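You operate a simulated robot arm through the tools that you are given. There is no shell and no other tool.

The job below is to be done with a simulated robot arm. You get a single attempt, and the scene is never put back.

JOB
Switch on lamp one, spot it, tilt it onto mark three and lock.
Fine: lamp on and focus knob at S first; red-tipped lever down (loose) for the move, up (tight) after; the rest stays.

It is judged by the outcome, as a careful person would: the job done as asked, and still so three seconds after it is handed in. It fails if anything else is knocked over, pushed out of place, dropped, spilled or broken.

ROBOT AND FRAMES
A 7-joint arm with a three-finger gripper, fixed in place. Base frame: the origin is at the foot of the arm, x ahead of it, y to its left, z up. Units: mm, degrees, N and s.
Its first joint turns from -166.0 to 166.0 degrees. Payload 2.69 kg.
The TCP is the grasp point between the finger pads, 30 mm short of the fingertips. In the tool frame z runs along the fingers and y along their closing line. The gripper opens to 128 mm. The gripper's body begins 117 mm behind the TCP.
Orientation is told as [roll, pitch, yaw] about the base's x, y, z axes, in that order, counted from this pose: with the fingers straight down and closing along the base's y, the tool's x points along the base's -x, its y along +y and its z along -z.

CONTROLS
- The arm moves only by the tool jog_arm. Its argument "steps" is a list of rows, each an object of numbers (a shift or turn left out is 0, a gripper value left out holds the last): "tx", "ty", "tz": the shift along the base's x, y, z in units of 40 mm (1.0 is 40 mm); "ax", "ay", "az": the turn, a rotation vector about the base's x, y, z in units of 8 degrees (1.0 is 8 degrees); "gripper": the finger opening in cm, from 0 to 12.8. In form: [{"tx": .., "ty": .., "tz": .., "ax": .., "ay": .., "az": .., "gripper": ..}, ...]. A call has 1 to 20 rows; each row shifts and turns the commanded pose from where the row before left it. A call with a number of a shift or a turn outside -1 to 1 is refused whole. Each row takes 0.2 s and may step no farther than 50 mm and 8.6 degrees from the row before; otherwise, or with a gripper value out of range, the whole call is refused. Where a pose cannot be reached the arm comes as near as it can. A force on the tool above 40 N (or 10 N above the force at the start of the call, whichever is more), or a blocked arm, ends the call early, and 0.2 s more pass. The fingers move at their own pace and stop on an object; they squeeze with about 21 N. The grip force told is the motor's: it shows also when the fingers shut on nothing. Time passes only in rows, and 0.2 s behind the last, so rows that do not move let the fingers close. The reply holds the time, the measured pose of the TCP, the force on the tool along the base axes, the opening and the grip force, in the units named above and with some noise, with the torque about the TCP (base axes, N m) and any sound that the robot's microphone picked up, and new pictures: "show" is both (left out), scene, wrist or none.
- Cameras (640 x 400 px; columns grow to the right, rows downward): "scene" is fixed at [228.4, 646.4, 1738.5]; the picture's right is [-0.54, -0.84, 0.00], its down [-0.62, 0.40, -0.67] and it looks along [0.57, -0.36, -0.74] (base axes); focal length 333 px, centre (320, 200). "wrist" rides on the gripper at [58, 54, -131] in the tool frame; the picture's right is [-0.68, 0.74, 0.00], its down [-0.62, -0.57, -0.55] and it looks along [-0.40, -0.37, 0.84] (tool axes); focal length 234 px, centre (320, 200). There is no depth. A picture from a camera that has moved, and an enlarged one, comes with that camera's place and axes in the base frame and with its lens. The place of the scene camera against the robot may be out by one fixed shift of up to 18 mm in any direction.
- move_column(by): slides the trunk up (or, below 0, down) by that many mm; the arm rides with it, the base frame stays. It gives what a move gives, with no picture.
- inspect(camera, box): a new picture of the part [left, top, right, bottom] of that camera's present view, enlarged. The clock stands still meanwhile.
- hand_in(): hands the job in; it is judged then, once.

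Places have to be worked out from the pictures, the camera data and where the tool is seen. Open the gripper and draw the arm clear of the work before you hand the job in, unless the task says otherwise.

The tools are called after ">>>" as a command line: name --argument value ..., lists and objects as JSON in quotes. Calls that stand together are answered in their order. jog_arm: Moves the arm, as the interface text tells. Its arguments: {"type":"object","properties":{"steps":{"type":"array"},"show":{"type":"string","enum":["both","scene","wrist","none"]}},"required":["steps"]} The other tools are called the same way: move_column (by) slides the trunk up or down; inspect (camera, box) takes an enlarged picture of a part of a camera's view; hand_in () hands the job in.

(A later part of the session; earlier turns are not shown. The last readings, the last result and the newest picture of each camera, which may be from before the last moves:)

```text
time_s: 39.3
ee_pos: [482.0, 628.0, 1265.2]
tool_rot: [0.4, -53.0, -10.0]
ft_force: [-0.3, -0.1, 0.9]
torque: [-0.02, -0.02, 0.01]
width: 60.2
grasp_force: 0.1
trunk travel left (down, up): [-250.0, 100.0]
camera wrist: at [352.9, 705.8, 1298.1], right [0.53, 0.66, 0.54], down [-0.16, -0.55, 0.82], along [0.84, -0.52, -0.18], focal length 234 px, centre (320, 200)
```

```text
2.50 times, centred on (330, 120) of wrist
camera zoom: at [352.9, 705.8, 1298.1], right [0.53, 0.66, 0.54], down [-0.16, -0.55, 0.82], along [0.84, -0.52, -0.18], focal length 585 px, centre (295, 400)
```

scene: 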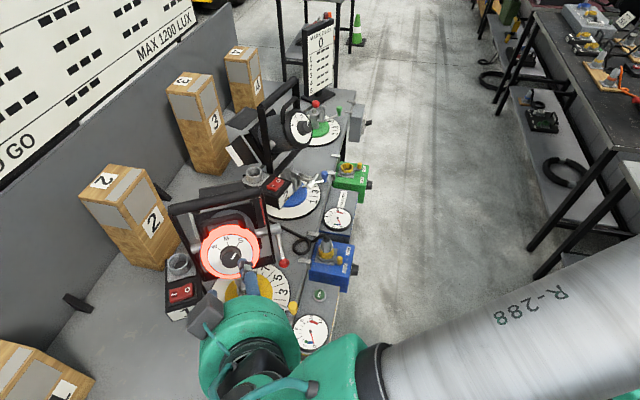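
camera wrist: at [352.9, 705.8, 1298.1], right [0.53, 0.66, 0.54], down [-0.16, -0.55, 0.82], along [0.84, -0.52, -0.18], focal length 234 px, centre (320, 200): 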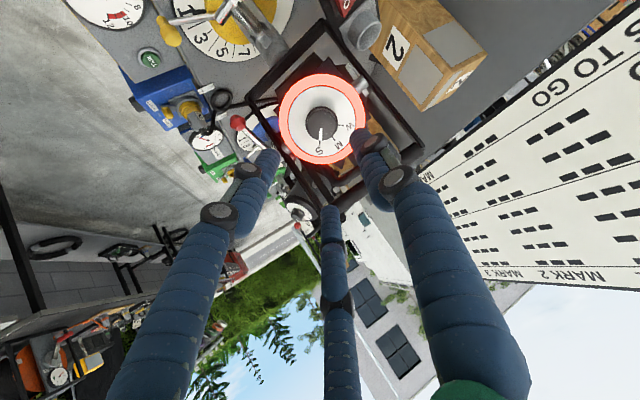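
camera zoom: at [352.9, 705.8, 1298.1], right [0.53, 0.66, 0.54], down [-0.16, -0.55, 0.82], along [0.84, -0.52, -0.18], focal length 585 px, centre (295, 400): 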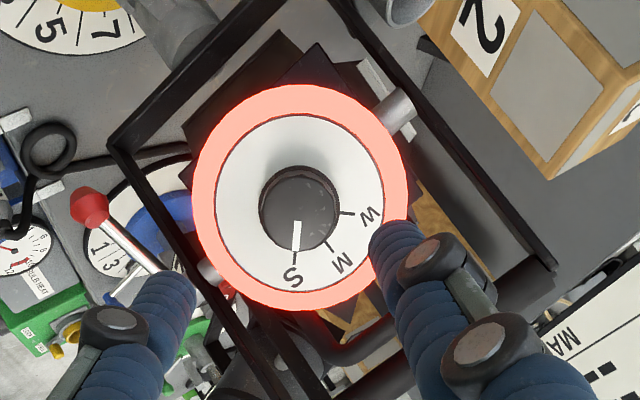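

Knob still at (608, 609, 1172), lamp unmoved. Advancing along the axis to straddle the knob, stopping just short of where the tips met the dial before.

>>> jog_arm --steps '[{"tx": 0.7, "ty": -0.11, "tz": -0.48}, {"tx": 0.7, "ty": -0.11, "tz": -0.5}, {"tx": 0.7, "ty": -0.11, "tz": -0.52}, {"tx": 0.5, "ty": -0.08, "tz": -0.38}, {"tx": 0.19, "ty": -0.03, "tz": -0.14}, {}]' --show "wrist"

>>> inspect --camera "wrist" --box '[220, 70, 420, 240]'

```text
time_s: 40.7
ee_pos: [593.9, 610.7, 1187.7]
tool_rot: [0.3, -52.9, -10.0]
ft_force: [0.2, -0.9, 0.3]
torque: [-0.01, 0.01, 0.0]
width: 60.1
grasp_force: 0.0
trunk travel left (down, up): [-250.0, 100.0]
camera wrist: at [465.5, 686.9, 1219.3], right [0.53, 0.66, 0.54], down [-0.16, -0.55, 0.82], along [0.84, -0.52, -0.18], focal length 234 px, centre (320, 200)
```

wrist: 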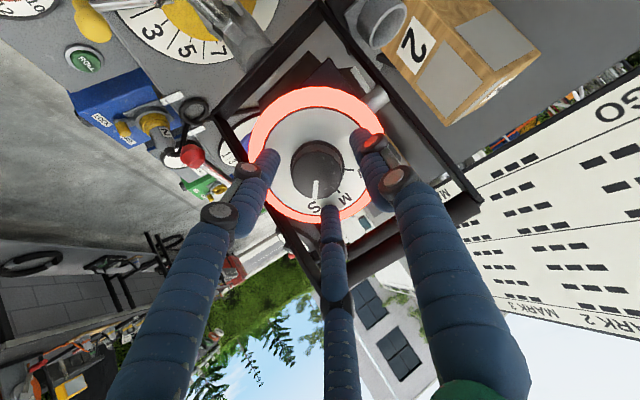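

```text
2.35 times, centred on (320, 155) of wrist
camera zoom: at [465.5, 686.9, 1219.3], right [0.53, 0.66, 0.54], down [-0.16, -0.55, 0.82], along [0.84, -0.52, -0.18], focal length 551 px, centre (320, 306)
```

zoom: 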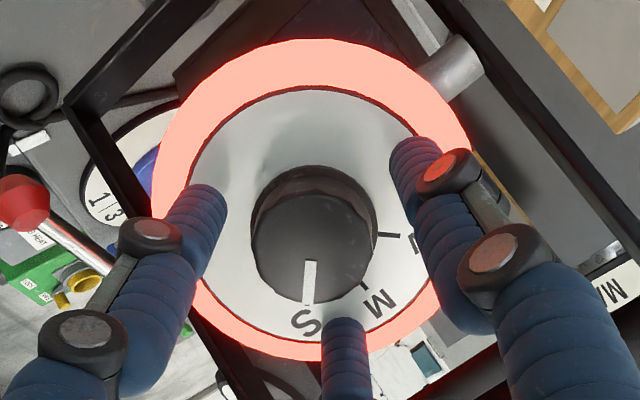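

Aligned; lowering 4 mm onto the axis and closing on the knob.

>>> jog_arm --steps '[{"tz": -0.09}, {"gripper": 3.0}, {}, {}, {}]' --show "wrist"

>>> inspect --camera "wrist" --box '[220, 70, 420, 240]'

```text
time_s: 41.9
ee_pos: [594.0, 610.1, 1184.4]
tool_rot: [0.4, -53.0, -10.0]
ft_force: [1.8, -5.9, 0.6]
torque: [-0.19, -0.04, -0.21]
width: 37.3
grasp_force: 5.7
trunk travel left (down, up): [-250.0, 100.0]
camera wrist: at [465.6, 686.9, 1216.3], right [0.53, 0.66, 0.54], down [-0.16, -0.55, 0.82], along [0.83, -0.52, -0.18], focal length 234 px, centre (320, 200)
```

wrist: 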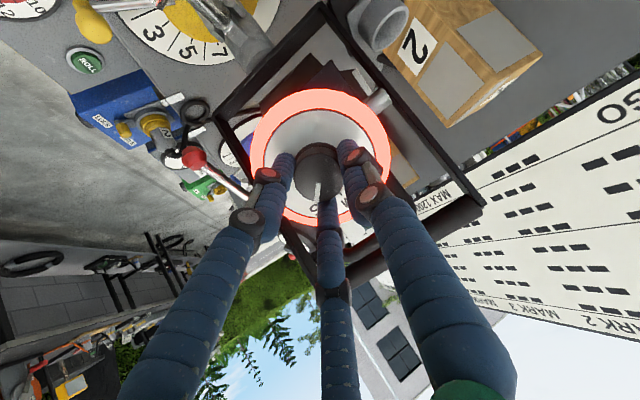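

```text
2.35 times, centred on (320, 155) of wrist
camera zoom: at [465.6, 686.9, 1216.3], right [0.53, 0.66, 0.54], down [-0.16, -0.55, 0.82], along [0.83, -0.52, -0.18], focal length 551 px, centre (320, 306)
```

zoom: 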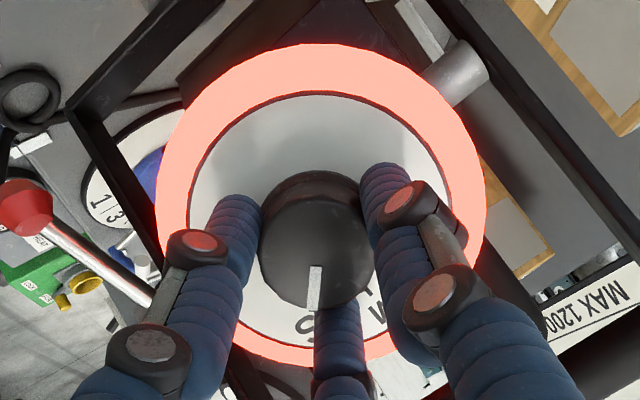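

The knob is held (37 mm). Swinging hand and lamp together about the trunnion: first 8° of the back going down.

>>> jog_arm --steps '[{"tx": -0.104, "ty": 0.018, "tz": -0.157, "ax": -0.085, "ay": -0.4925}, {"tx": -0.0925, "ty": 0.016, "tz": -0.164, "ax": -0.085, "ay": -0.4925}, {}]'

>>> inspect --camera "wrist" --box '[220, 70, 420, 240]'

>>> inspect --camera "scene" --box '[60, 40, 300, 280]'

```text
time_s: 42.7
ee_pos: [586.3, 611.5, 1169.7]
tool_rot: [0.3, -61.0, -10.0]
ft_force: [-4.9, -4.0, -3.8]
torque: [-0.01, 0.14, -0.08]
width: 37.4
grasp_force: 5.9
trunk travel left (down, up): [-250.0, 100.0]
camera wrist: at [454.6, 689.7, 1182.3], right [0.45, 0.67, 0.59], down [-0.27, -0.53, 0.8], along [0.85, -0.52, -0.05], focal length 234 px, centre (320, 200)
```

scene: 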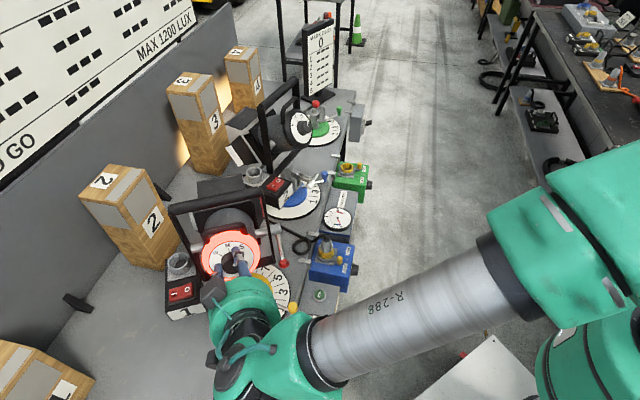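
wrist: 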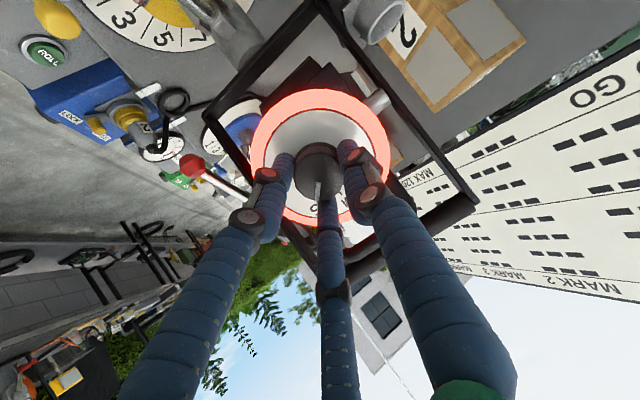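

```text
2.35 times, centred on (320, 155) of wrist
camera zoom: at [454.6, 689.7, 1182.3], right [0.45, 0.67, 0.59], down [-0.27, -0.53, 0.8], along [0.85, -0.52, -0.05], focal length 551 px, centre (320, 306)
```

zoom: 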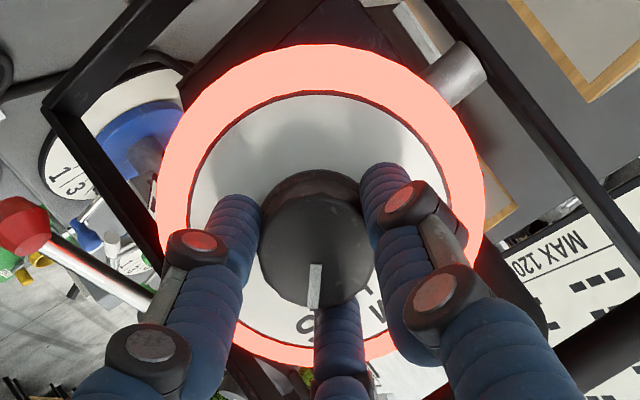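

```text
1.67 times, centred on (180, 160) of scene
camera zoom: at [228.4, 646.4, 1738.5], right [-0.54, -0.84, 0.0], down [-0.62, 0.4, -0.67], along [0.57, -0.36, -0.74], focal length 555 px, centre (553, 267)
```

zoom: 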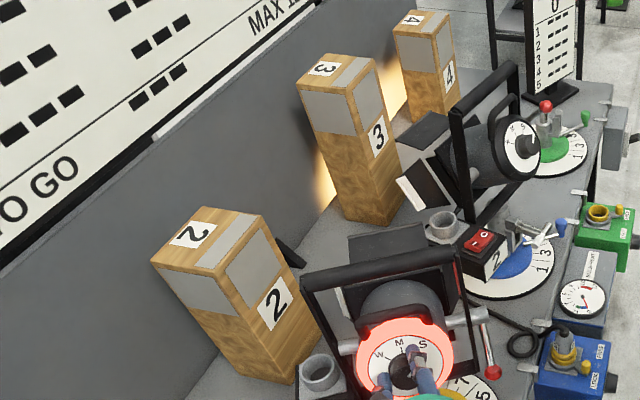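

The lamp follows with small forces and the spot is climbing on both sides of post 3. Another 12°.

>>> jog_arm --steps '[{"tx": -0.081, "ty": 0.014, "tz": -0.17, "ax": -0.085, "ay": -0.4925}, {"tx": -0.069, "ty": 0.012, "tz": -0.175, "ax": -0.085, "ay": -0.4925}, {"tx": -0.057, "ty": 0.01, "tz": -0.18, "ax": -0.085, "ay": -0.4925}, {}]'

>>> inspect --camera "wrist" --box '[220, 70, 420, 240]'

>>> inspect --camera "scene" --box '[60, 40, 300, 280]'

```text
time_s: 43.7
ee_pos: [578.6, 615.5, 1150.6]
tool_rot: [0.5, -73.0, -10.2]
ft_force: [-2.0, -4.9, -0.8]
torque: [-0.06, -0.06, -0.21]
width: 36.8
grasp_force: 5.7
trunk travel left (down, up): [-250.0, 100.0]
camera wrist: at [446.7, 691.5, 1131.8], right [0.32, 0.69, 0.65], down [-0.44, -0.5, 0.75], along [0.84, -0.52, 0.14], focal length 234 px, centre (320, 200)
```

scene: 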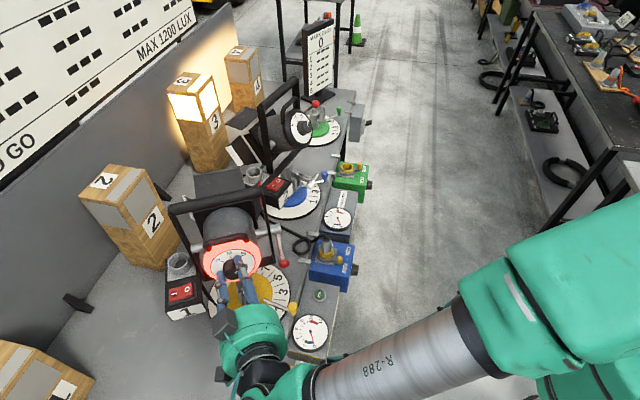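
wrist: 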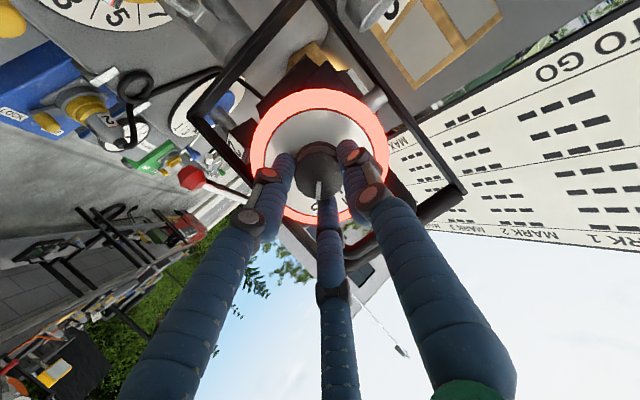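

```text
2.35 times, centred on (320, 155) of wrist
camera zoom: at [446.7, 691.5, 1131.8], right [0.32, 0.69, 0.65], down [-0.44, -0.5, 0.75], along [0.84, -0.52, 0.14], focal length 551 px, centre (320, 306)
```

zoom: 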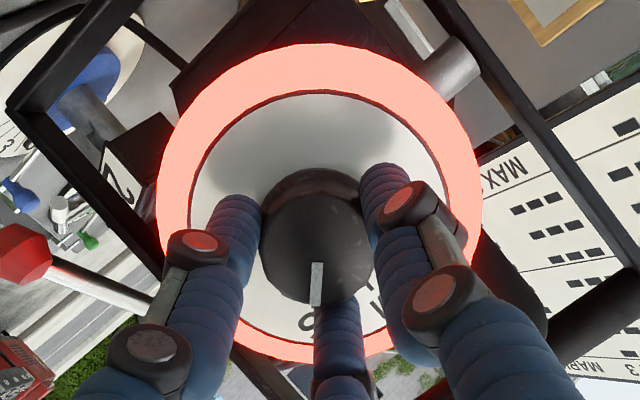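

```text
1.67 times, centred on (180, 160) of scene
camera zoom: at [228.4, 646.4, 1738.5], right [-0.54, -0.84, 0.0], down [-0.62, 0.4, -0.67], along [0.57, -0.36, -0.74], focal length 555 px, centre (553, 267)
```

zoom: 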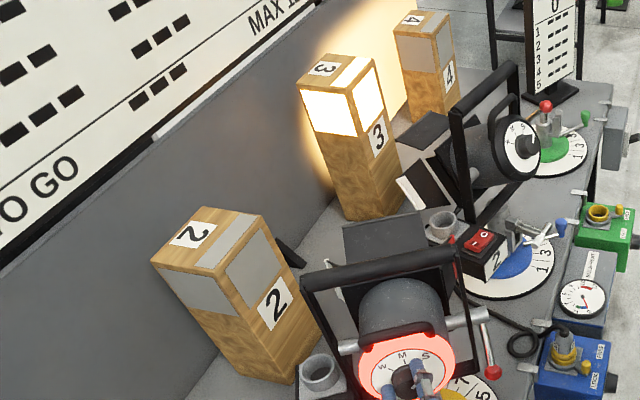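

The mark's patches on post 3 have lit up brightly. I'll zoom in to judge where the beam is centred before fine-tuning.

>>> inspect --camera "scene" --box '[140, 40, 260, 190]'

>>> inspect --camera "scene" --box '[290, 20, 350, 100]'

```text
2.67 times, centred on (200, 115) of scene
camera zoom: at [228.4, 646.4, 1738.5], right [-0.54, -0.84, 0.0], down [-0.62, 0.4, -0.67], along [0.57, -0.36, -0.74], focal length 888 px, centre (640, 427)
```

zoom: 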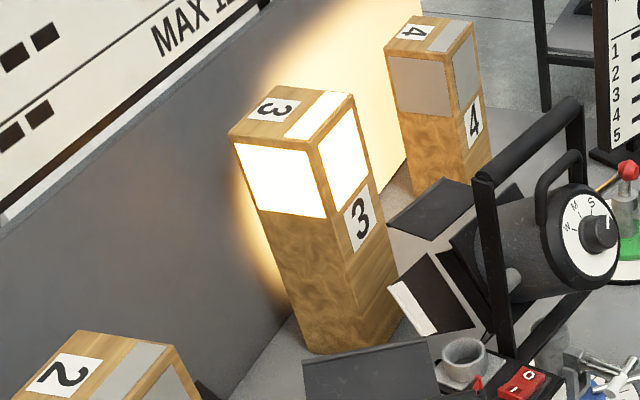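

```text
5.00 times, centred on (320, 60) of scene
camera zoom: at [228.4, 646.4, 1738.5], right [-0.54, -0.84, 0.0], down [-0.62, 0.4, -0.67], along [0.57, -0.36, -0.74], focal length 1666 px, centre (320, 900)
```

zoom: 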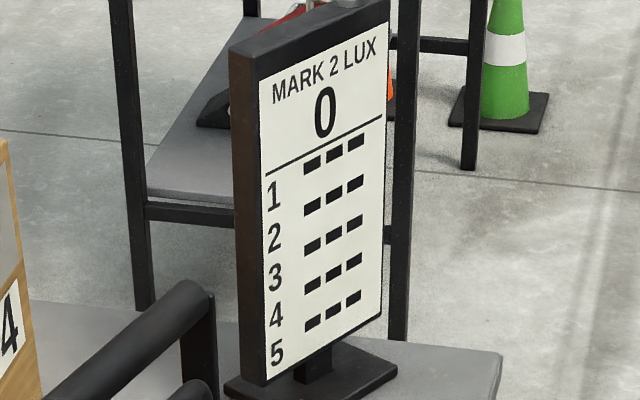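

By the glow on the wall, the beam's centre still looks several degrees below the patch. I'll continue in 4° steps and watch for the best centring.

>>> jog_arm --steps '[{"tx": -0.045, "ty": 0.008, "tz": -0.183, "ax": -0.085, "ay": -0.4925}, {"tx": -0.032, "ty": 0.006, "tz": -0.186, "ax": -0.085, "ay": -0.4925}, {}]'

>>> inspect --camera "scene" --box '[140, 40, 260, 190]'

>>> inspect --camera "wrist" --box '[220, 70, 420, 240]'

```text
time_s: 44.5
ee_pos: [574.6, 614.8, 1134.5]
tool_rot: [0.4, -80.9, -10.0]
ft_force: [2.9, -2.3, -0.1]
torque: [-0.02, 0.34, 0.02]
width: 36.7
grasp_force: 21.2
trunk travel left (down, up): [-250.0, 100.0]
camera wrist: at [447.3, 691.0, 1096.4], right [0.23, 0.71, 0.67], down [-0.53, -0.48, 0.69], along [0.81, -0.52, 0.27], focal length 234 px, centre (320, 200)
```

scene: 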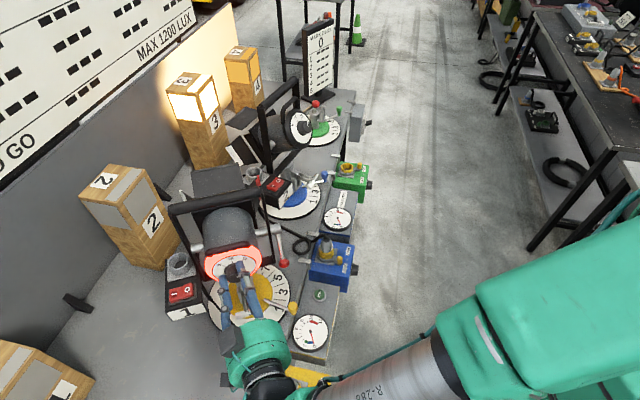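
wrist: 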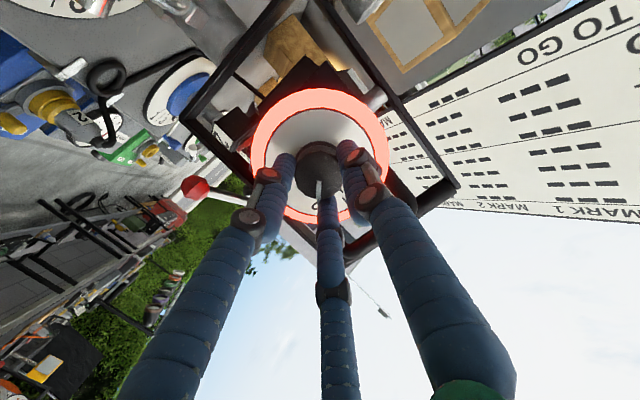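

```text
2.67 times, centred on (200, 115) of scene
camera zoom: at [228.4, 646.4, 1738.5], right [-0.54, -0.84, 0.0], down [-0.62, 0.4, -0.67], along [0.57, -0.36, -0.74], focal length 888 px, centre (640, 427)
```

zoom: 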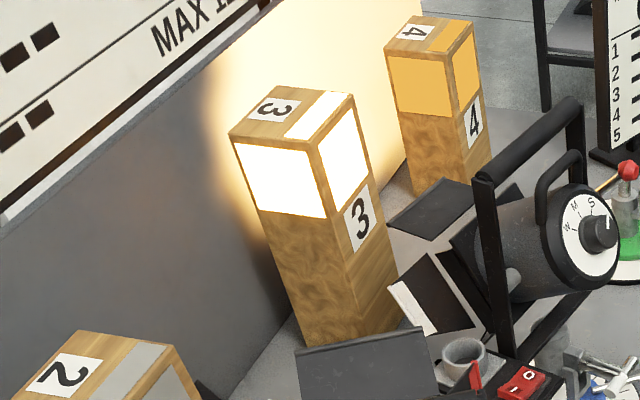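

```text
2.35 times, centred on (320, 155) of wrist
camera zoom: at [447.3, 691.0, 1096.4], right [0.23, 0.71, 0.67], down [-0.53, -0.48, 0.69], along [0.81, -0.52, 0.27], focal length 551 px, centre (320, 306)
```

zoom: 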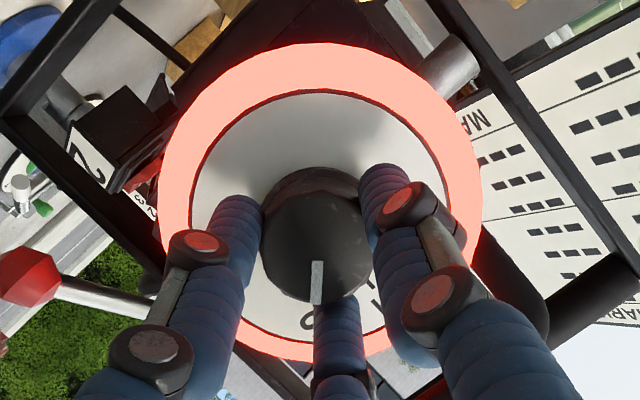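

Mark 4 now catches some stray light (orange) while mark 3 is saturated white, so brightness tells the angle off the beam. I'll sweep upward to find where mark 3 starts to fade, then go to the midpoint of its two fade points.

>>> jog_arm --steps '[{"tx": -0.019, "ty": 0.003, "tz": -0.188, "ax": -0.085, "ay": -0.4925}, {"tx": -0.006, "ty": 0.001, "tz": -0.189, "ax": -0.085, "ay": -0.4925}, {}]' --show "scene"

>>> inspect --camera "scene" --box '[140, 40, 260, 190]'

>>> inspect --camera "wrist" --box '[220, 70, 420, 240]'

```text
time_s: 45.3
ee_pos: [574.4, 614.7, 1119.6]
tool_rot: [9.4, -89.0, -19.0]
ft_force: [7.3, -1.4, 2.8]
torque: [-0.16, -0.2, 0.03]
width: 36.2
grasp_force: 20.6
trunk travel left (down, up): [-250.0, 100.0]
```

scene: 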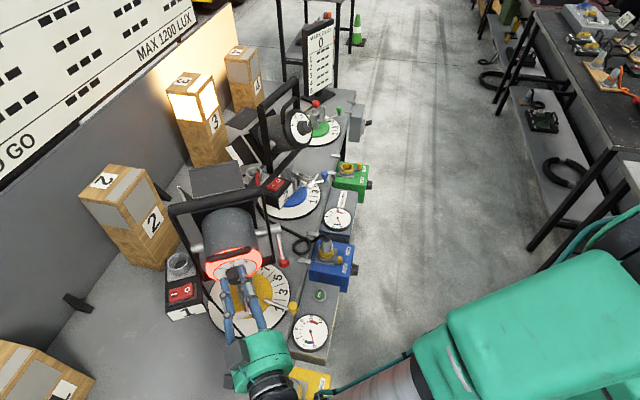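

```text
2.67 times, centred on (200, 115) of scene
camera zoom: at [228.4, 646.4, 1738.5], right [-0.54, -0.84, 0.0], down [-0.62, 0.4, -0.67], along [0.57, -0.36, -0.74], focal length 888 px, centre (640, 427)
```

zoom: 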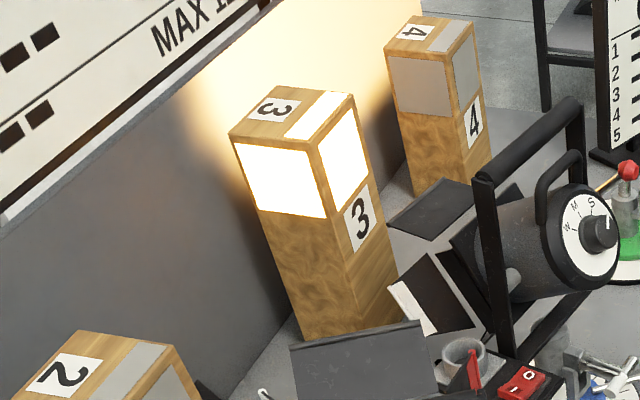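

```text
2.35 times, centred on (320, 155) of wrist
camera zoom: at [453.3, 689.9, 1063.2], right [0.13, 0.72, 0.68], down [-0.63, -0.47, 0.62], along [0.77, -0.51, 0.39], focal length 551 px, centre (320, 306)
```

zoom: 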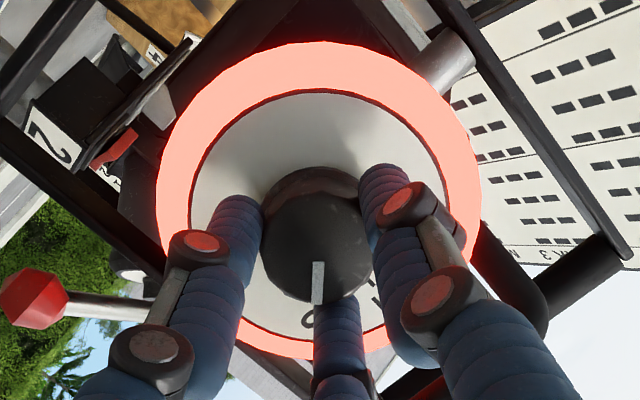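

Mark 4 has faded again (so its best angle was near -9°), while mark 3 is still white at about -1°. Continuing upward in 4° steps to find mark 3's upper fade point.

>>> jog_arm --steps '[{"tx": 0.006, "ty": -0.001, "tz": -0.189, "ax": -0.085, "ay": -0.4925}, {}]' --show "none"

>>> inspect --camera "scene" --box '[140, 40, 260, 190]'

>>> jog_arm --steps '[{"tx": 0.019, "ty": -0.003, "tz": -0.188, "ax": -0.085, "ay": -0.4925}, {}]' --show "none"

>>> inspect --camera "scene" --box '[140, 40, 260, 190]'

```text
time_s: 45.9
ee_pos: [574.2, 614.3, 1110.7]
tool_rot: [179.9, -87.1, 170.6]
ft_force: [6.2, -2.1, -0.4]
torque: [-0.01, 0.33, -0.07]
width: 36.2
grasp_force: 21.0
trunk travel left (down, up): [-250.0, 100.0]
```

```text
2.67 times, centred on (200, 115) of scene
camera zoom: at [228.4, 646.4, 1738.5], right [-0.54, -0.84, 0.0], down [-0.62, 0.4, -0.67], along [0.57, -0.36, -0.74], focal length 888 px, centre (640, 427)
```

zoom: 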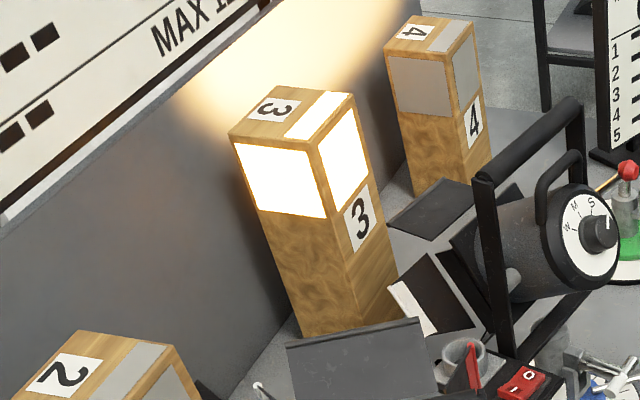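

```text
time_s: 46.5
ee_pos: [574.4, 613.1, 1104.5]
tool_rot: [179.5, -83.0, 170.9]
ft_force: [-0.4, -4.5, 0.5]
torque: [0.06, 0.24, -0.37]
width: 36.0
grasp_force: 21.1
trunk travel left (down, up): [-250.0, 100.0]
```

```text
2.67 times, centred on (200, 115) of scene
camera zoom: at [228.4, 646.4, 1738.5], right [-0.54, -0.84, 0.0], down [-0.62, 0.4, -0.67], along [0.57, -0.36, -0.74], focal length 888 px, centre (640, 427)
```

zoom: 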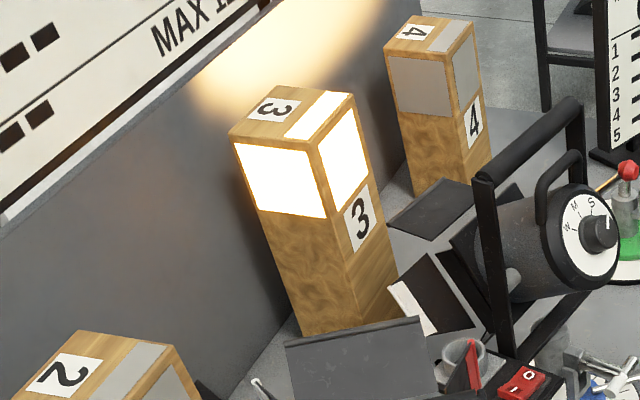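

The wall glow's edges tell me the beam's real elevation matches the tool's elevation within ~2° (cone about ±7.5°). Mark 3 is still white at +7°, so I'll keep sweeping up to find the fade.

>>> jog_arm --steps '[{"tx": 0.032, "ty": -0.005, "tz": -0.186, "ax": -0.085, "ay": -0.4925}, {}]' --show "none"

>>> inspect --camera "scene" --box '[140, 40, 260, 190]'

>>> jog_arm --steps '[{"tx": 0.045, "ty": -0.008, "tz": -0.183, "ax": -0.085, "ay": -0.4925}, {}]' --show "none"

>>> inspect --camera "scene" --box '[140, 40, 260, 190]'

```text
time_s: 47.1
ee_pos: [576.4, 614.1, 1097.2]
tool_rot: [179.7, -79.0, 170.8]
ft_force: [-4.2, -2.7, 1.0]
torque: [-0.03, 0.06, -0.15]
width: 35.9
grasp_force: 20.8
trunk travel left (down, up): [-250.0, 100.0]
```

```text
2.67 times, centred on (200, 115) of scene
camera zoom: at [228.4, 646.4, 1738.5], right [-0.54, -0.84, 0.0], down [-0.62, 0.4, -0.67], along [0.57, -0.36, -0.74], focal length 888 px, centre (640, 427)
```

zoom: 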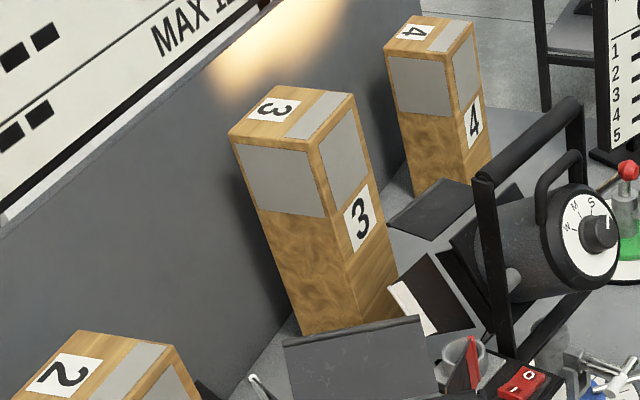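

```text
time_s: 47.7
ee_pos: [579.2, 613.1, 1089.5]
tool_rot: [-180.0, -75.0, 170.4]
ft_force: [-4.6, -2.2, 0.3]
torque: [0.02, 0.4, -0.07]
width: 36.3
grasp_force: 20.6
trunk travel left (down, up): [-250.0, 100.0]
```

```text
2.67 times, centred on (200, 115) of scene
camera zoom: at [228.4, 646.4, 1738.5], right [-0.54, -0.84, 0.0], down [-0.62, 0.4, -0.67], along [0.57, -0.36, -0.74], focal length 888 px, centre (640, 427)
```

zoom: 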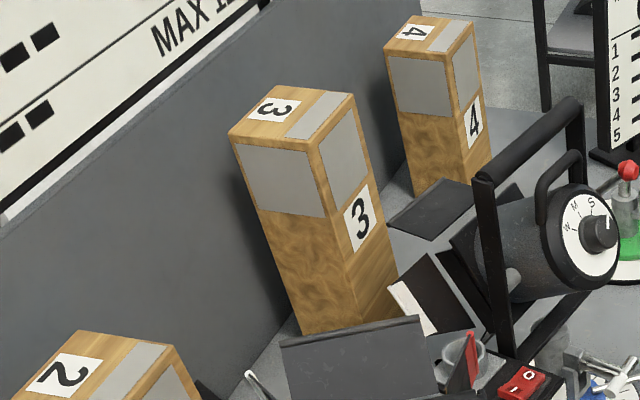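

Mark 3 went dark between +7° and +11°. Now I'll swing back down to -17° and find the lower fade point the same way.

>>> jog_arm --steps '[{"tx": -0.045, "ty": 0.008, "tz": 0.183, "ax": 0.085, "ay": 0.4925}, {"tx": -0.032, "ty": 0.005, "tz": 0.186, "ax": 0.085, "ay": 0.4925}, {"tx": -0.019, "ty": 0.003, "tz": 0.188, "ax": 0.085, "ay": 0.4925}, {"tx": -0.006, "ty": 0.001, "tz": 0.189, "ax": 0.085, "ay": 0.4925}, {"tx": 0.006, "ty": -0.001, "tz": 0.189, "ax": 0.085, "ay": 0.4925}, {"tx": 0.019, "ty": -0.003, "tz": 0.188, "ax": 0.085, "ay": 0.4925}, {"tx": 0.032, "ty": -0.006, "tz": 0.186, "ax": 0.085, "ay": 0.4925}, {"tx": 0.045, "ty": -0.008, "tz": 0.183, "ax": 0.085, "ay": 0.4925}, {}]' --show "wrist"

>>> inspect --camera "scene" --box '[140, 40, 260, 190]'

>>> jog_arm --steps '[{"tx": 0.057, "ty": -0.01, "tz": 0.18, "ax": 0.085, "ay": 0.4925}, {}]' --show "none"

>>> inspect --camera "scene" --box '[140, 40, 260, 190]'

```text
time_s: 49.7
ee_pos: [577.1, 613.1, 1150.3]
tool_rot: [0.7, -73.0, -10.3]
ft_force: [-11.1, 2.3, 6.3]
torque: [-0.12, -0.47, -0.1]
width: 36.4
grasp_force: 20.4
trunk travel left (down, up): [-250.0, 100.0]
camera wrist: at [445.1, 690.7, 1132.6], right [0.32, 0.69, 0.65], down [-0.44, -0.5, 0.75], along [0.84, -0.52, 0.14], focal length 234 px, centre (320, 200)
```

wrist: 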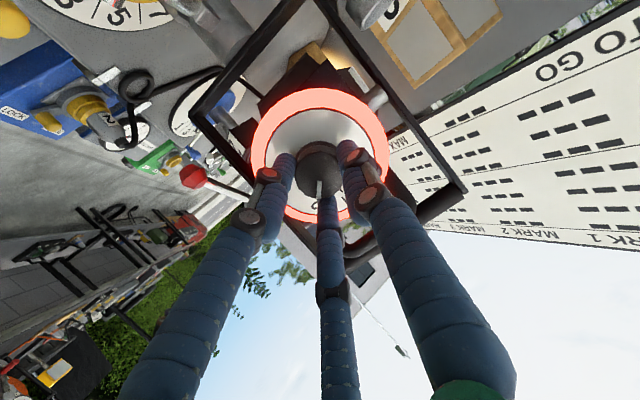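

```text
2.67 times, centred on (200, 115) of scene
camera zoom: at [228.4, 646.4, 1738.5], right [-0.54, -0.84, 0.0], down [-0.62, 0.4, -0.67], along [0.57, -0.36, -0.74], focal length 888 px, centre (640, 427)
```

zoom: 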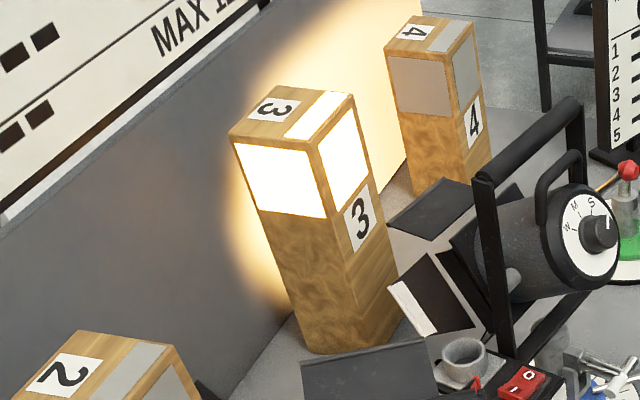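

```text
time_s: 50.3
ee_pos: [577.6, 612.9, 1156.9]
tool_rot: [0.3, -68.9, -10.0]
ft_force: [-12.4, -0.8, 2.5]
torque: [0.0, 0.28, -0.3]
width: 36.4
grasp_force: 21.6
trunk travel left (down, up): [-250.0, 100.0]
```

```text
2.67 times, centred on (200, 115) of scene
camera zoom: at [228.4, 646.4, 1738.5], right [-0.54, -0.84, 0.0], down [-0.62, 0.4, -0.67], along [0.57, -0.36, -0.74], focal length 888 px, centre (640, 427)
```

zoom: 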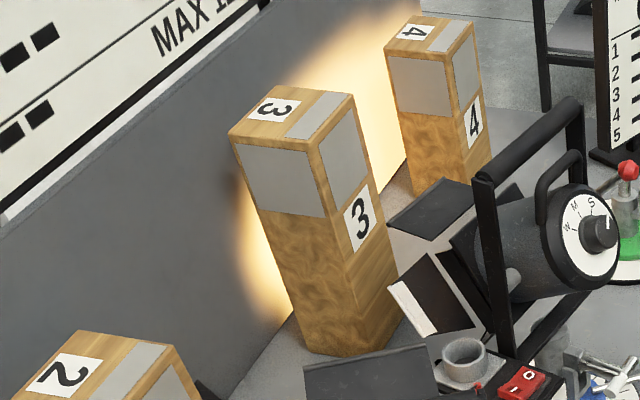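

Off at -21°, on at -17°. I'll test -19° to refine the lower edge.

>>> jog_arm --steps '[{"tx": -0.03, "ty": 0.005, "tz": -0.09, "ax": -0.0425, "ay": -0.246}, {}]' --show "none"

>>> inspect --camera "scene" --box '[140, 40, 260, 190]'

>>> jog_arm --steps '[{"tx": -0.028, "ty": 0.005, "tz": -0.09, "ax": -0.0425, "ay": -0.246}, {"tx": -0.045, "ty": 0.008, "tz": -0.183, "ax": -0.085, "ay": -0.4925}, {"tx": -0.032, "ty": 0.006, "tz": -0.186, "ax": -0.085, "ay": -0.4925}, {"tx": -0.019, "ty": 0.003, "tz": -0.188, "ax": -0.085, "ay": -0.4925}, {"tx": -0.006, "ty": 0.001, "tz": -0.189, "ax": -0.085, "ay": -0.4925}, {"tx": 0.006, "ty": -0.001, "tz": -0.189, "ax": -0.085, "ay": -0.4925}, {"tx": 0.019, "ty": -0.003, "tz": -0.188, "ax": -0.085, "ay": -0.4925}, {"tx": 0.016, "ty": -0.003, "tz": -0.093, "ax": -0.0425, "ay": -0.246}, {}]' --show "none"

>>> inspect --camera "scene" --box '[140, 40, 260, 190]'

```text
time_s: 50.9
ee_pos: [578.0, 613.5, 1154.1]
tool_rot: [0.5, -71.2, -10.2]
ft_force: [-13.9, -0.9, 2.8]
torque: [-0.13, -0.06, -0.44]
width: 36.2
grasp_force: 21.0
trunk travel left (down, up): [-250.0, 100.0]
```

```text
2.67 times, centred on (200, 115) of scene
camera zoom: at [228.4, 646.4, 1738.5], right [-0.54, -0.84, 0.0], down [-0.62, 0.4, -0.67], along [0.57, -0.36, -0.74], focal length 888 px, centre (640, 427)
```

zoom: 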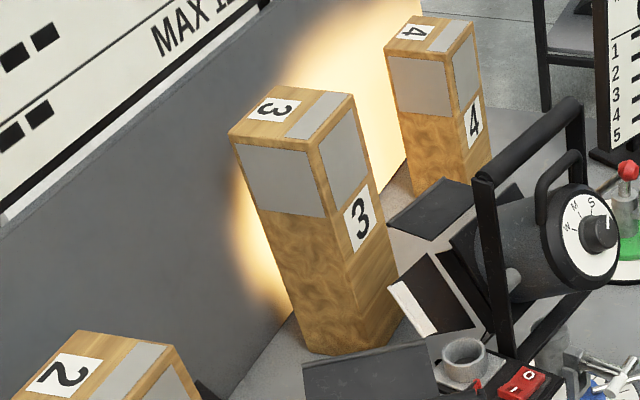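

```text
time_s: 52.9
ee_pos: [575.6, 613.0, 1101.8]
tool_rot: [179.2, -81.1, 171.2]
ft_force: [13.4, -1.0, 5.3]
torque: [-0.02, -0.13, -0.1]
width: 36.2
grasp_force: 21.0
trunk travel left (down, up): [-250.0, 100.0]
```

```text
2.67 times, centred on (200, 115) of scene
camera zoom: at [228.4, 646.4, 1738.5], right [-0.54, -0.84, 0.0], down [-0.62, 0.4, -0.67], along [0.57, -0.36, -0.74], focal length 888 px, centre (640, 427)
```

zoom: 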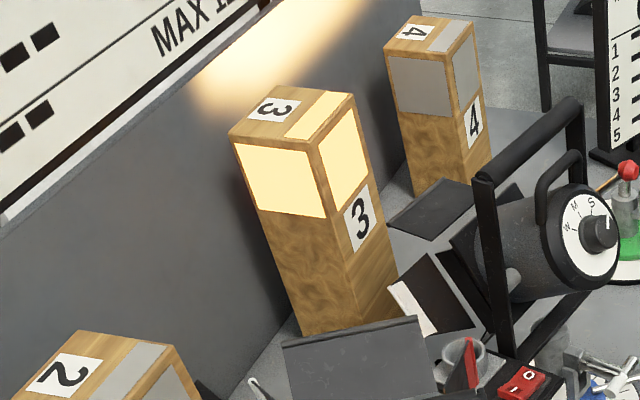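

At +9° mark 3 is dim yellow; off at -19° and +11°, so the lit band runs from about -18° to +10° and its centre is near -4°. Going back down to -4°.

>>> jog_arm --steps '[{"tx": -0.016, "ty": 0.003, "tz": 0.093, "ax": 0.0425, "ay": 0.246}, {"tx": -0.019, "ty": 0.003, "tz": 0.188, "ax": 0.085, "ay": 0.4925}, {"tx": -0.006, "ty": 0.001, "tz": 0.189, "ax": 0.085, "ay": 0.4925}, {"tx": 0.005, "ty": -0.001, "tz": 0.142, "ax": 0.064, "ay": 0.37}, {}, {}]'

>>> inspect --camera "scene" --box '[140, 40, 260, 190]'

>>> inspect --camera "scene" --box '[160, 180, 320, 310]'

```text
time_s: 54.3
ee_pos: [572.3, 613.5, 1126.7]
tool_rot: [1.3, -86.0, -10.8]
ft_force: [-6.4, 1.6, 0.4]
torque: [0.08, 0.28, -0.12]
width: 36.2
grasp_force: 21.4
trunk travel left (down, up): [-250.0, 100.0]
camera wrist: at [449.3, 689.7, 1076.4], right [0.17, 0.72, 0.68], down [-0.59, -0.47, 0.65], along [0.79, -0.51, 0.34], focal length 234 px, centre (320, 200)
```

scene: 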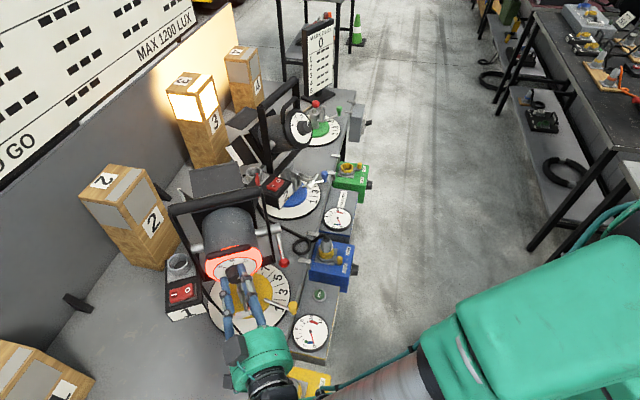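
wrist: 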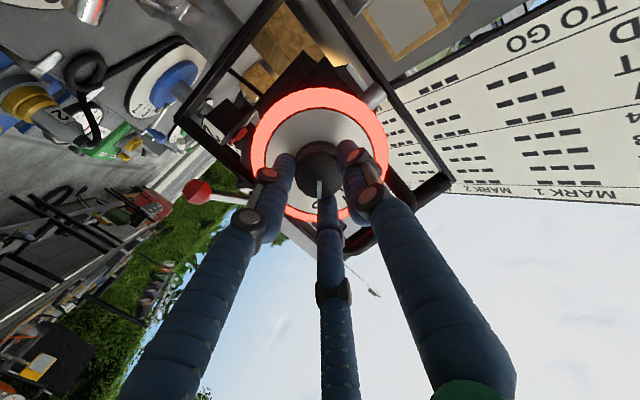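

```text
2.67 times, centred on (200, 115) of scene
camera zoom: at [228.4, 646.4, 1738.5], right [-0.54, -0.84, 0.0], down [-0.62, 0.4, -0.67], along [0.57, -0.36, -0.74], focal length 888 px, centre (640, 427)
```

zoom: 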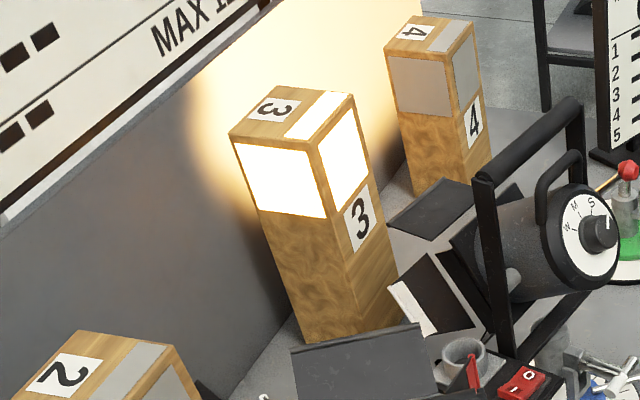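

```text
3.08 times, centred on (240, 245) of scene
camera zoom: at [228.4, 646.4, 1738.5], right [-0.54, -0.84, 0.0], down [-0.62, 0.4, -0.67], along [0.57, -0.36, -0.74], focal length 1025 px, centre (566, 62)
```

zoom: 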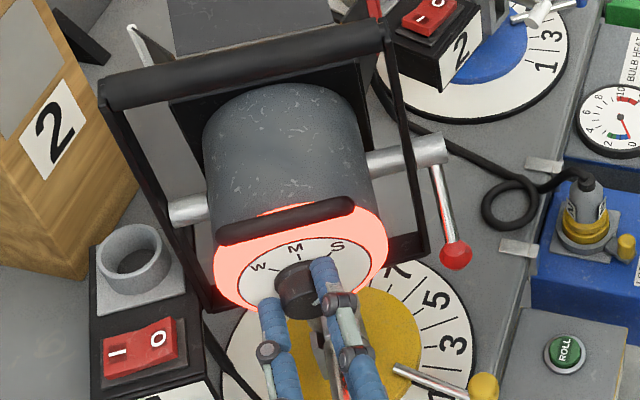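

Mark 3 is lit with the beam centred on it. I'll open the fingers and check whether the lamp holds its tilt before drawing back.

>>> jog_arm --steps '[{"gripper": 6.5}, {}, {}]' --show "wrist"

>>> inspect --camera "scene" --box '[160, 180, 320, 310]'

>>> inspect --camera "scene" --box '[140, 40, 260, 190]'

```text
time_s: 55.1
ee_pos: [574.5, 613.4, 1126.3]
tool_rot: [1.6, -86.1, -11.2]
ft_force: [0.1, 0.1, 0.1]
torque: [0.02, -0.03, 0.0]
width: 65.1
grasp_force: 0.1
trunk travel left (down, up): [-250.0, 100.0]
camera wrist: at [449.9, 689.5, 1076.6], right [0.17, 0.72, 0.68], down [-0.59, -0.47, 0.65], along [0.79, -0.51, 0.34], focal length 234 px, centre (320, 200)
```

wrist: 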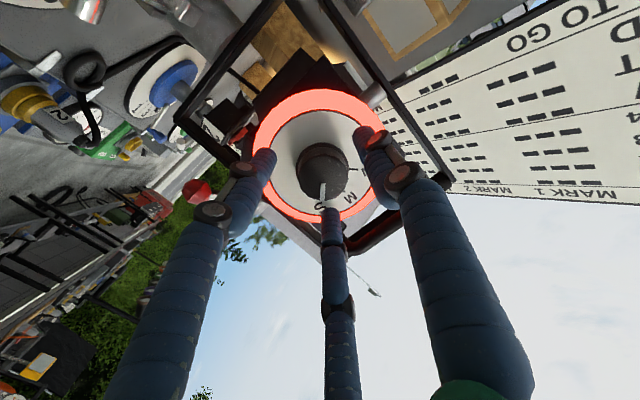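

```text
3.08 times, centred on (240, 245) of scene
camera zoom: at [228.4, 646.4, 1738.5], right [-0.54, -0.84, 0.0], down [-0.62, 0.4, -0.67], along [0.57, -0.36, -0.74], focal length 1025 px, centre (566, 62)
```

zoom: 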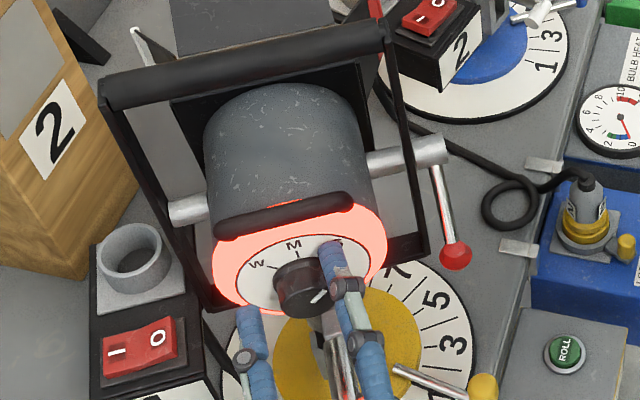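

```text
2.67 times, centred on (200, 115) of scene
camera zoom: at [228.4, 646.4, 1738.5], right [-0.54, -0.84, 0.0], down [-0.62, 0.4, -0.67], along [0.57, -0.36, -0.74], focal length 888 px, centre (640, 427)
```

zoom: 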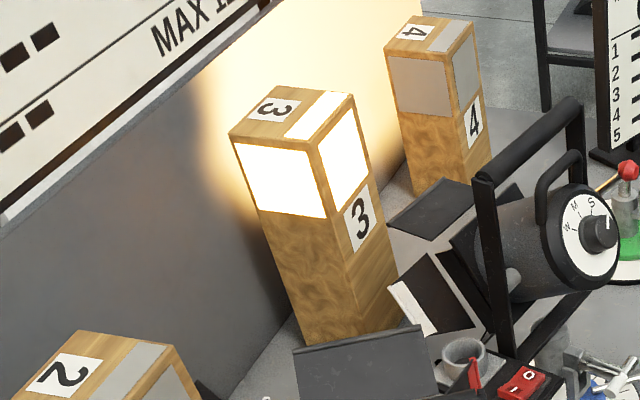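

The lamp shifted perhaps a degree on release; mark 3 stays bright. I'll back straight out along the axis and check again for creep.

>>> jog_arm --steps '[{"tx": -0.4, "ty": 0.07, "tz": 0.03}, {"tx": -0.95, "ty": 0.16, "tz": 0.07}, {"tx": -0.95, "ty": 0.16, "tz": 0.07}, {}]'

>>> inspect --camera "scene" --box '[160, 180, 320, 310]'

>>> inspect --camera "scene" --box '[140, 40, 260, 190]'

>>> inspect --camera "wrist" --box '[220, 70, 420, 240]'

```text
time_s: 56.1
ee_pos: [480.9, 628.1, 1132.1]
tool_rot: [1.6, -86.1, -11.2]
ft_force: [-0.6, 0.1, 0.6]
torque: [-0.02, 0.03, 0.01]
width: 64.7
grasp_force: 0.2
trunk travel left (down, up): [-250.0, 100.0]
camera wrist: at [357.1, 705.2, 1083.0], right [0.17, 0.72, 0.68], down [-0.59, -0.47, 0.65], along [0.79, -0.51, 0.34], focal length 234 px, centre (320, 200)
```

scene: 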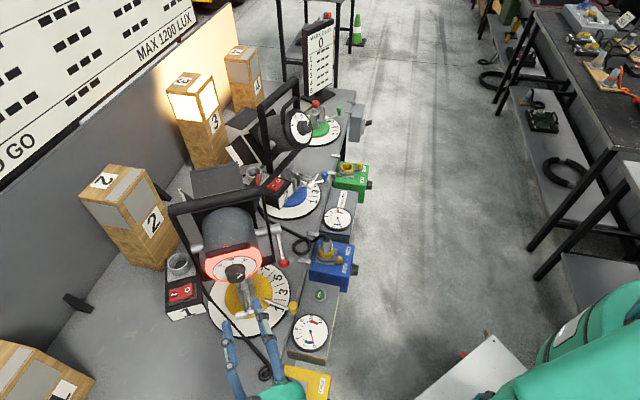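
wrist: 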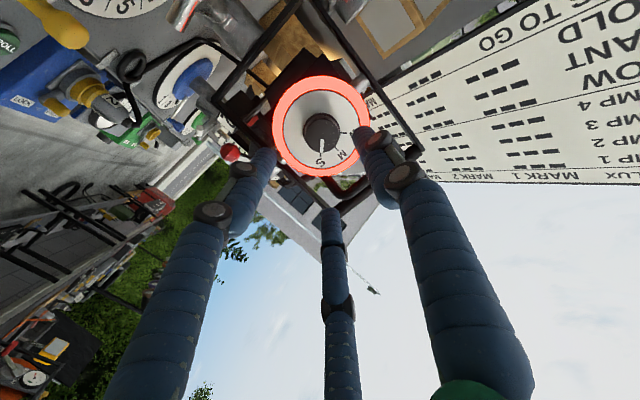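

```text
3.08 times, centred on (240, 245) of scene
camera zoom: at [228.4, 646.4, 1738.5], right [-0.54, -0.84, 0.0], down [-0.62, 0.4, -0.67], along [0.57, -0.36, -0.74], focal length 1025 px, centre (566, 62)
```

zoom: 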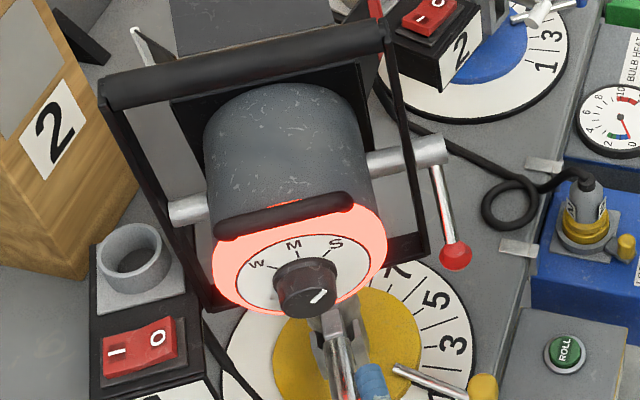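

```text
2.67 times, centred on (200, 115) of scene
camera zoom: at [228.4, 646.4, 1738.5], right [-0.54, -0.84, 0.0], down [-0.62, 0.4, -0.67], along [0.57, -0.36, -0.74], focal length 888 px, centre (640, 427)
```

zoom: 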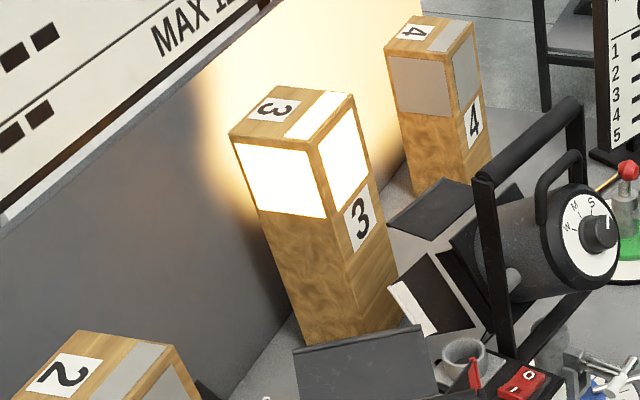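

```text
2.35 times, centred on (320, 155) of wrist
camera zoom: at [357.1, 705.2, 1083.0], right [0.17, 0.72, 0.68], down [-0.59, -0.47, 0.65], along [0.79, -0.51, 0.34], focal length 551 px, centre (320, 306)
```

zoom: 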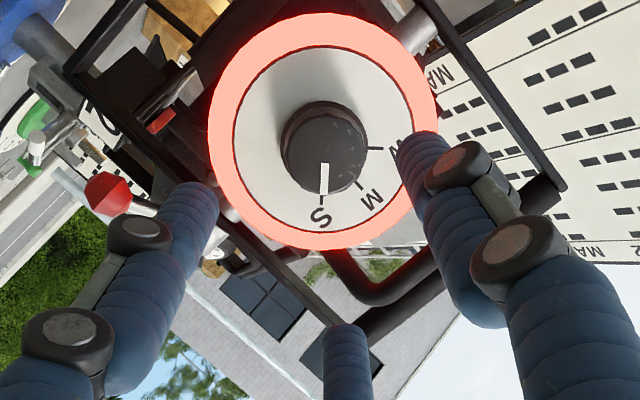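

The lamp holds still, the pointer is on S, and mark 3 is lit. Now the red lever must go back up: the ball is at about (605, 503, 1070). I'll retake the 45° tool angle and stand off behind it.

>>> jog_arm --steps '[{"ty": -0.57, "ax": 0.17, "ay": 0.985, "gripper": 4.6}, {"ty": -0.57, "ax": 0.17, "ay": 0.985}, {"ty": -0.57, "ax": 0.17, "ay": 0.985}, {"ty": -0.57, "ax": 0.17, "ay": 0.985}, {"ty": -0.57, "ax": 0.17, "ay": 0.985}, {"tx": 0.75}, {"tx": 0.75}, {}]'

>>> inspect --camera "wrist" --box '[220, 60, 440, 220]'

```text
time_s: 57.9
ee_pos: [543.5, 516.1, 1131.3]
tool_rot: [0.2, -46.0, -9.9]
ft_force: [1.2, 0.0, 0.7]
torque: [0.03, 0.01, -0.02]
width: 45.9
grasp_force: 0.1
trunk travel left (down, up): [-250.0, 100.0]
camera wrist: at [419.3, 591.9, 1181.3], right [0.59, 0.64, 0.49], down [-0.06, -0.57, 0.82], along [0.81, -0.51, -0.29], focal length 234 px, centre (320, 200)
```

scene: 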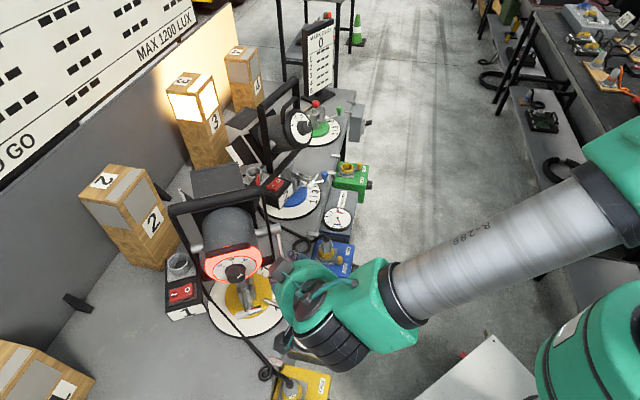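
wrist: 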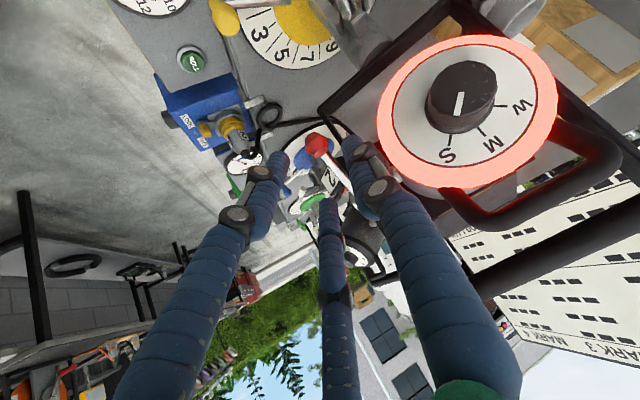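

```text
2.50 times, centred on (330, 140) of wrist
camera zoom: at [419.3, 591.9, 1181.3], right [0.59, 0.64, 0.49], down [-0.06, -0.57, 0.82], along [0.81, -0.51, -0.29], focal length 585 px, centre (295, 350)
```

zoom: 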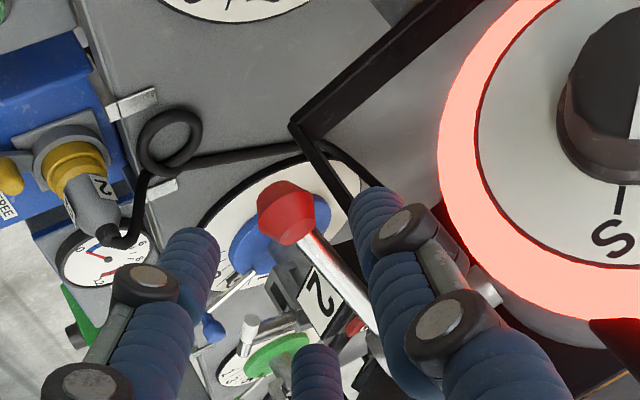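

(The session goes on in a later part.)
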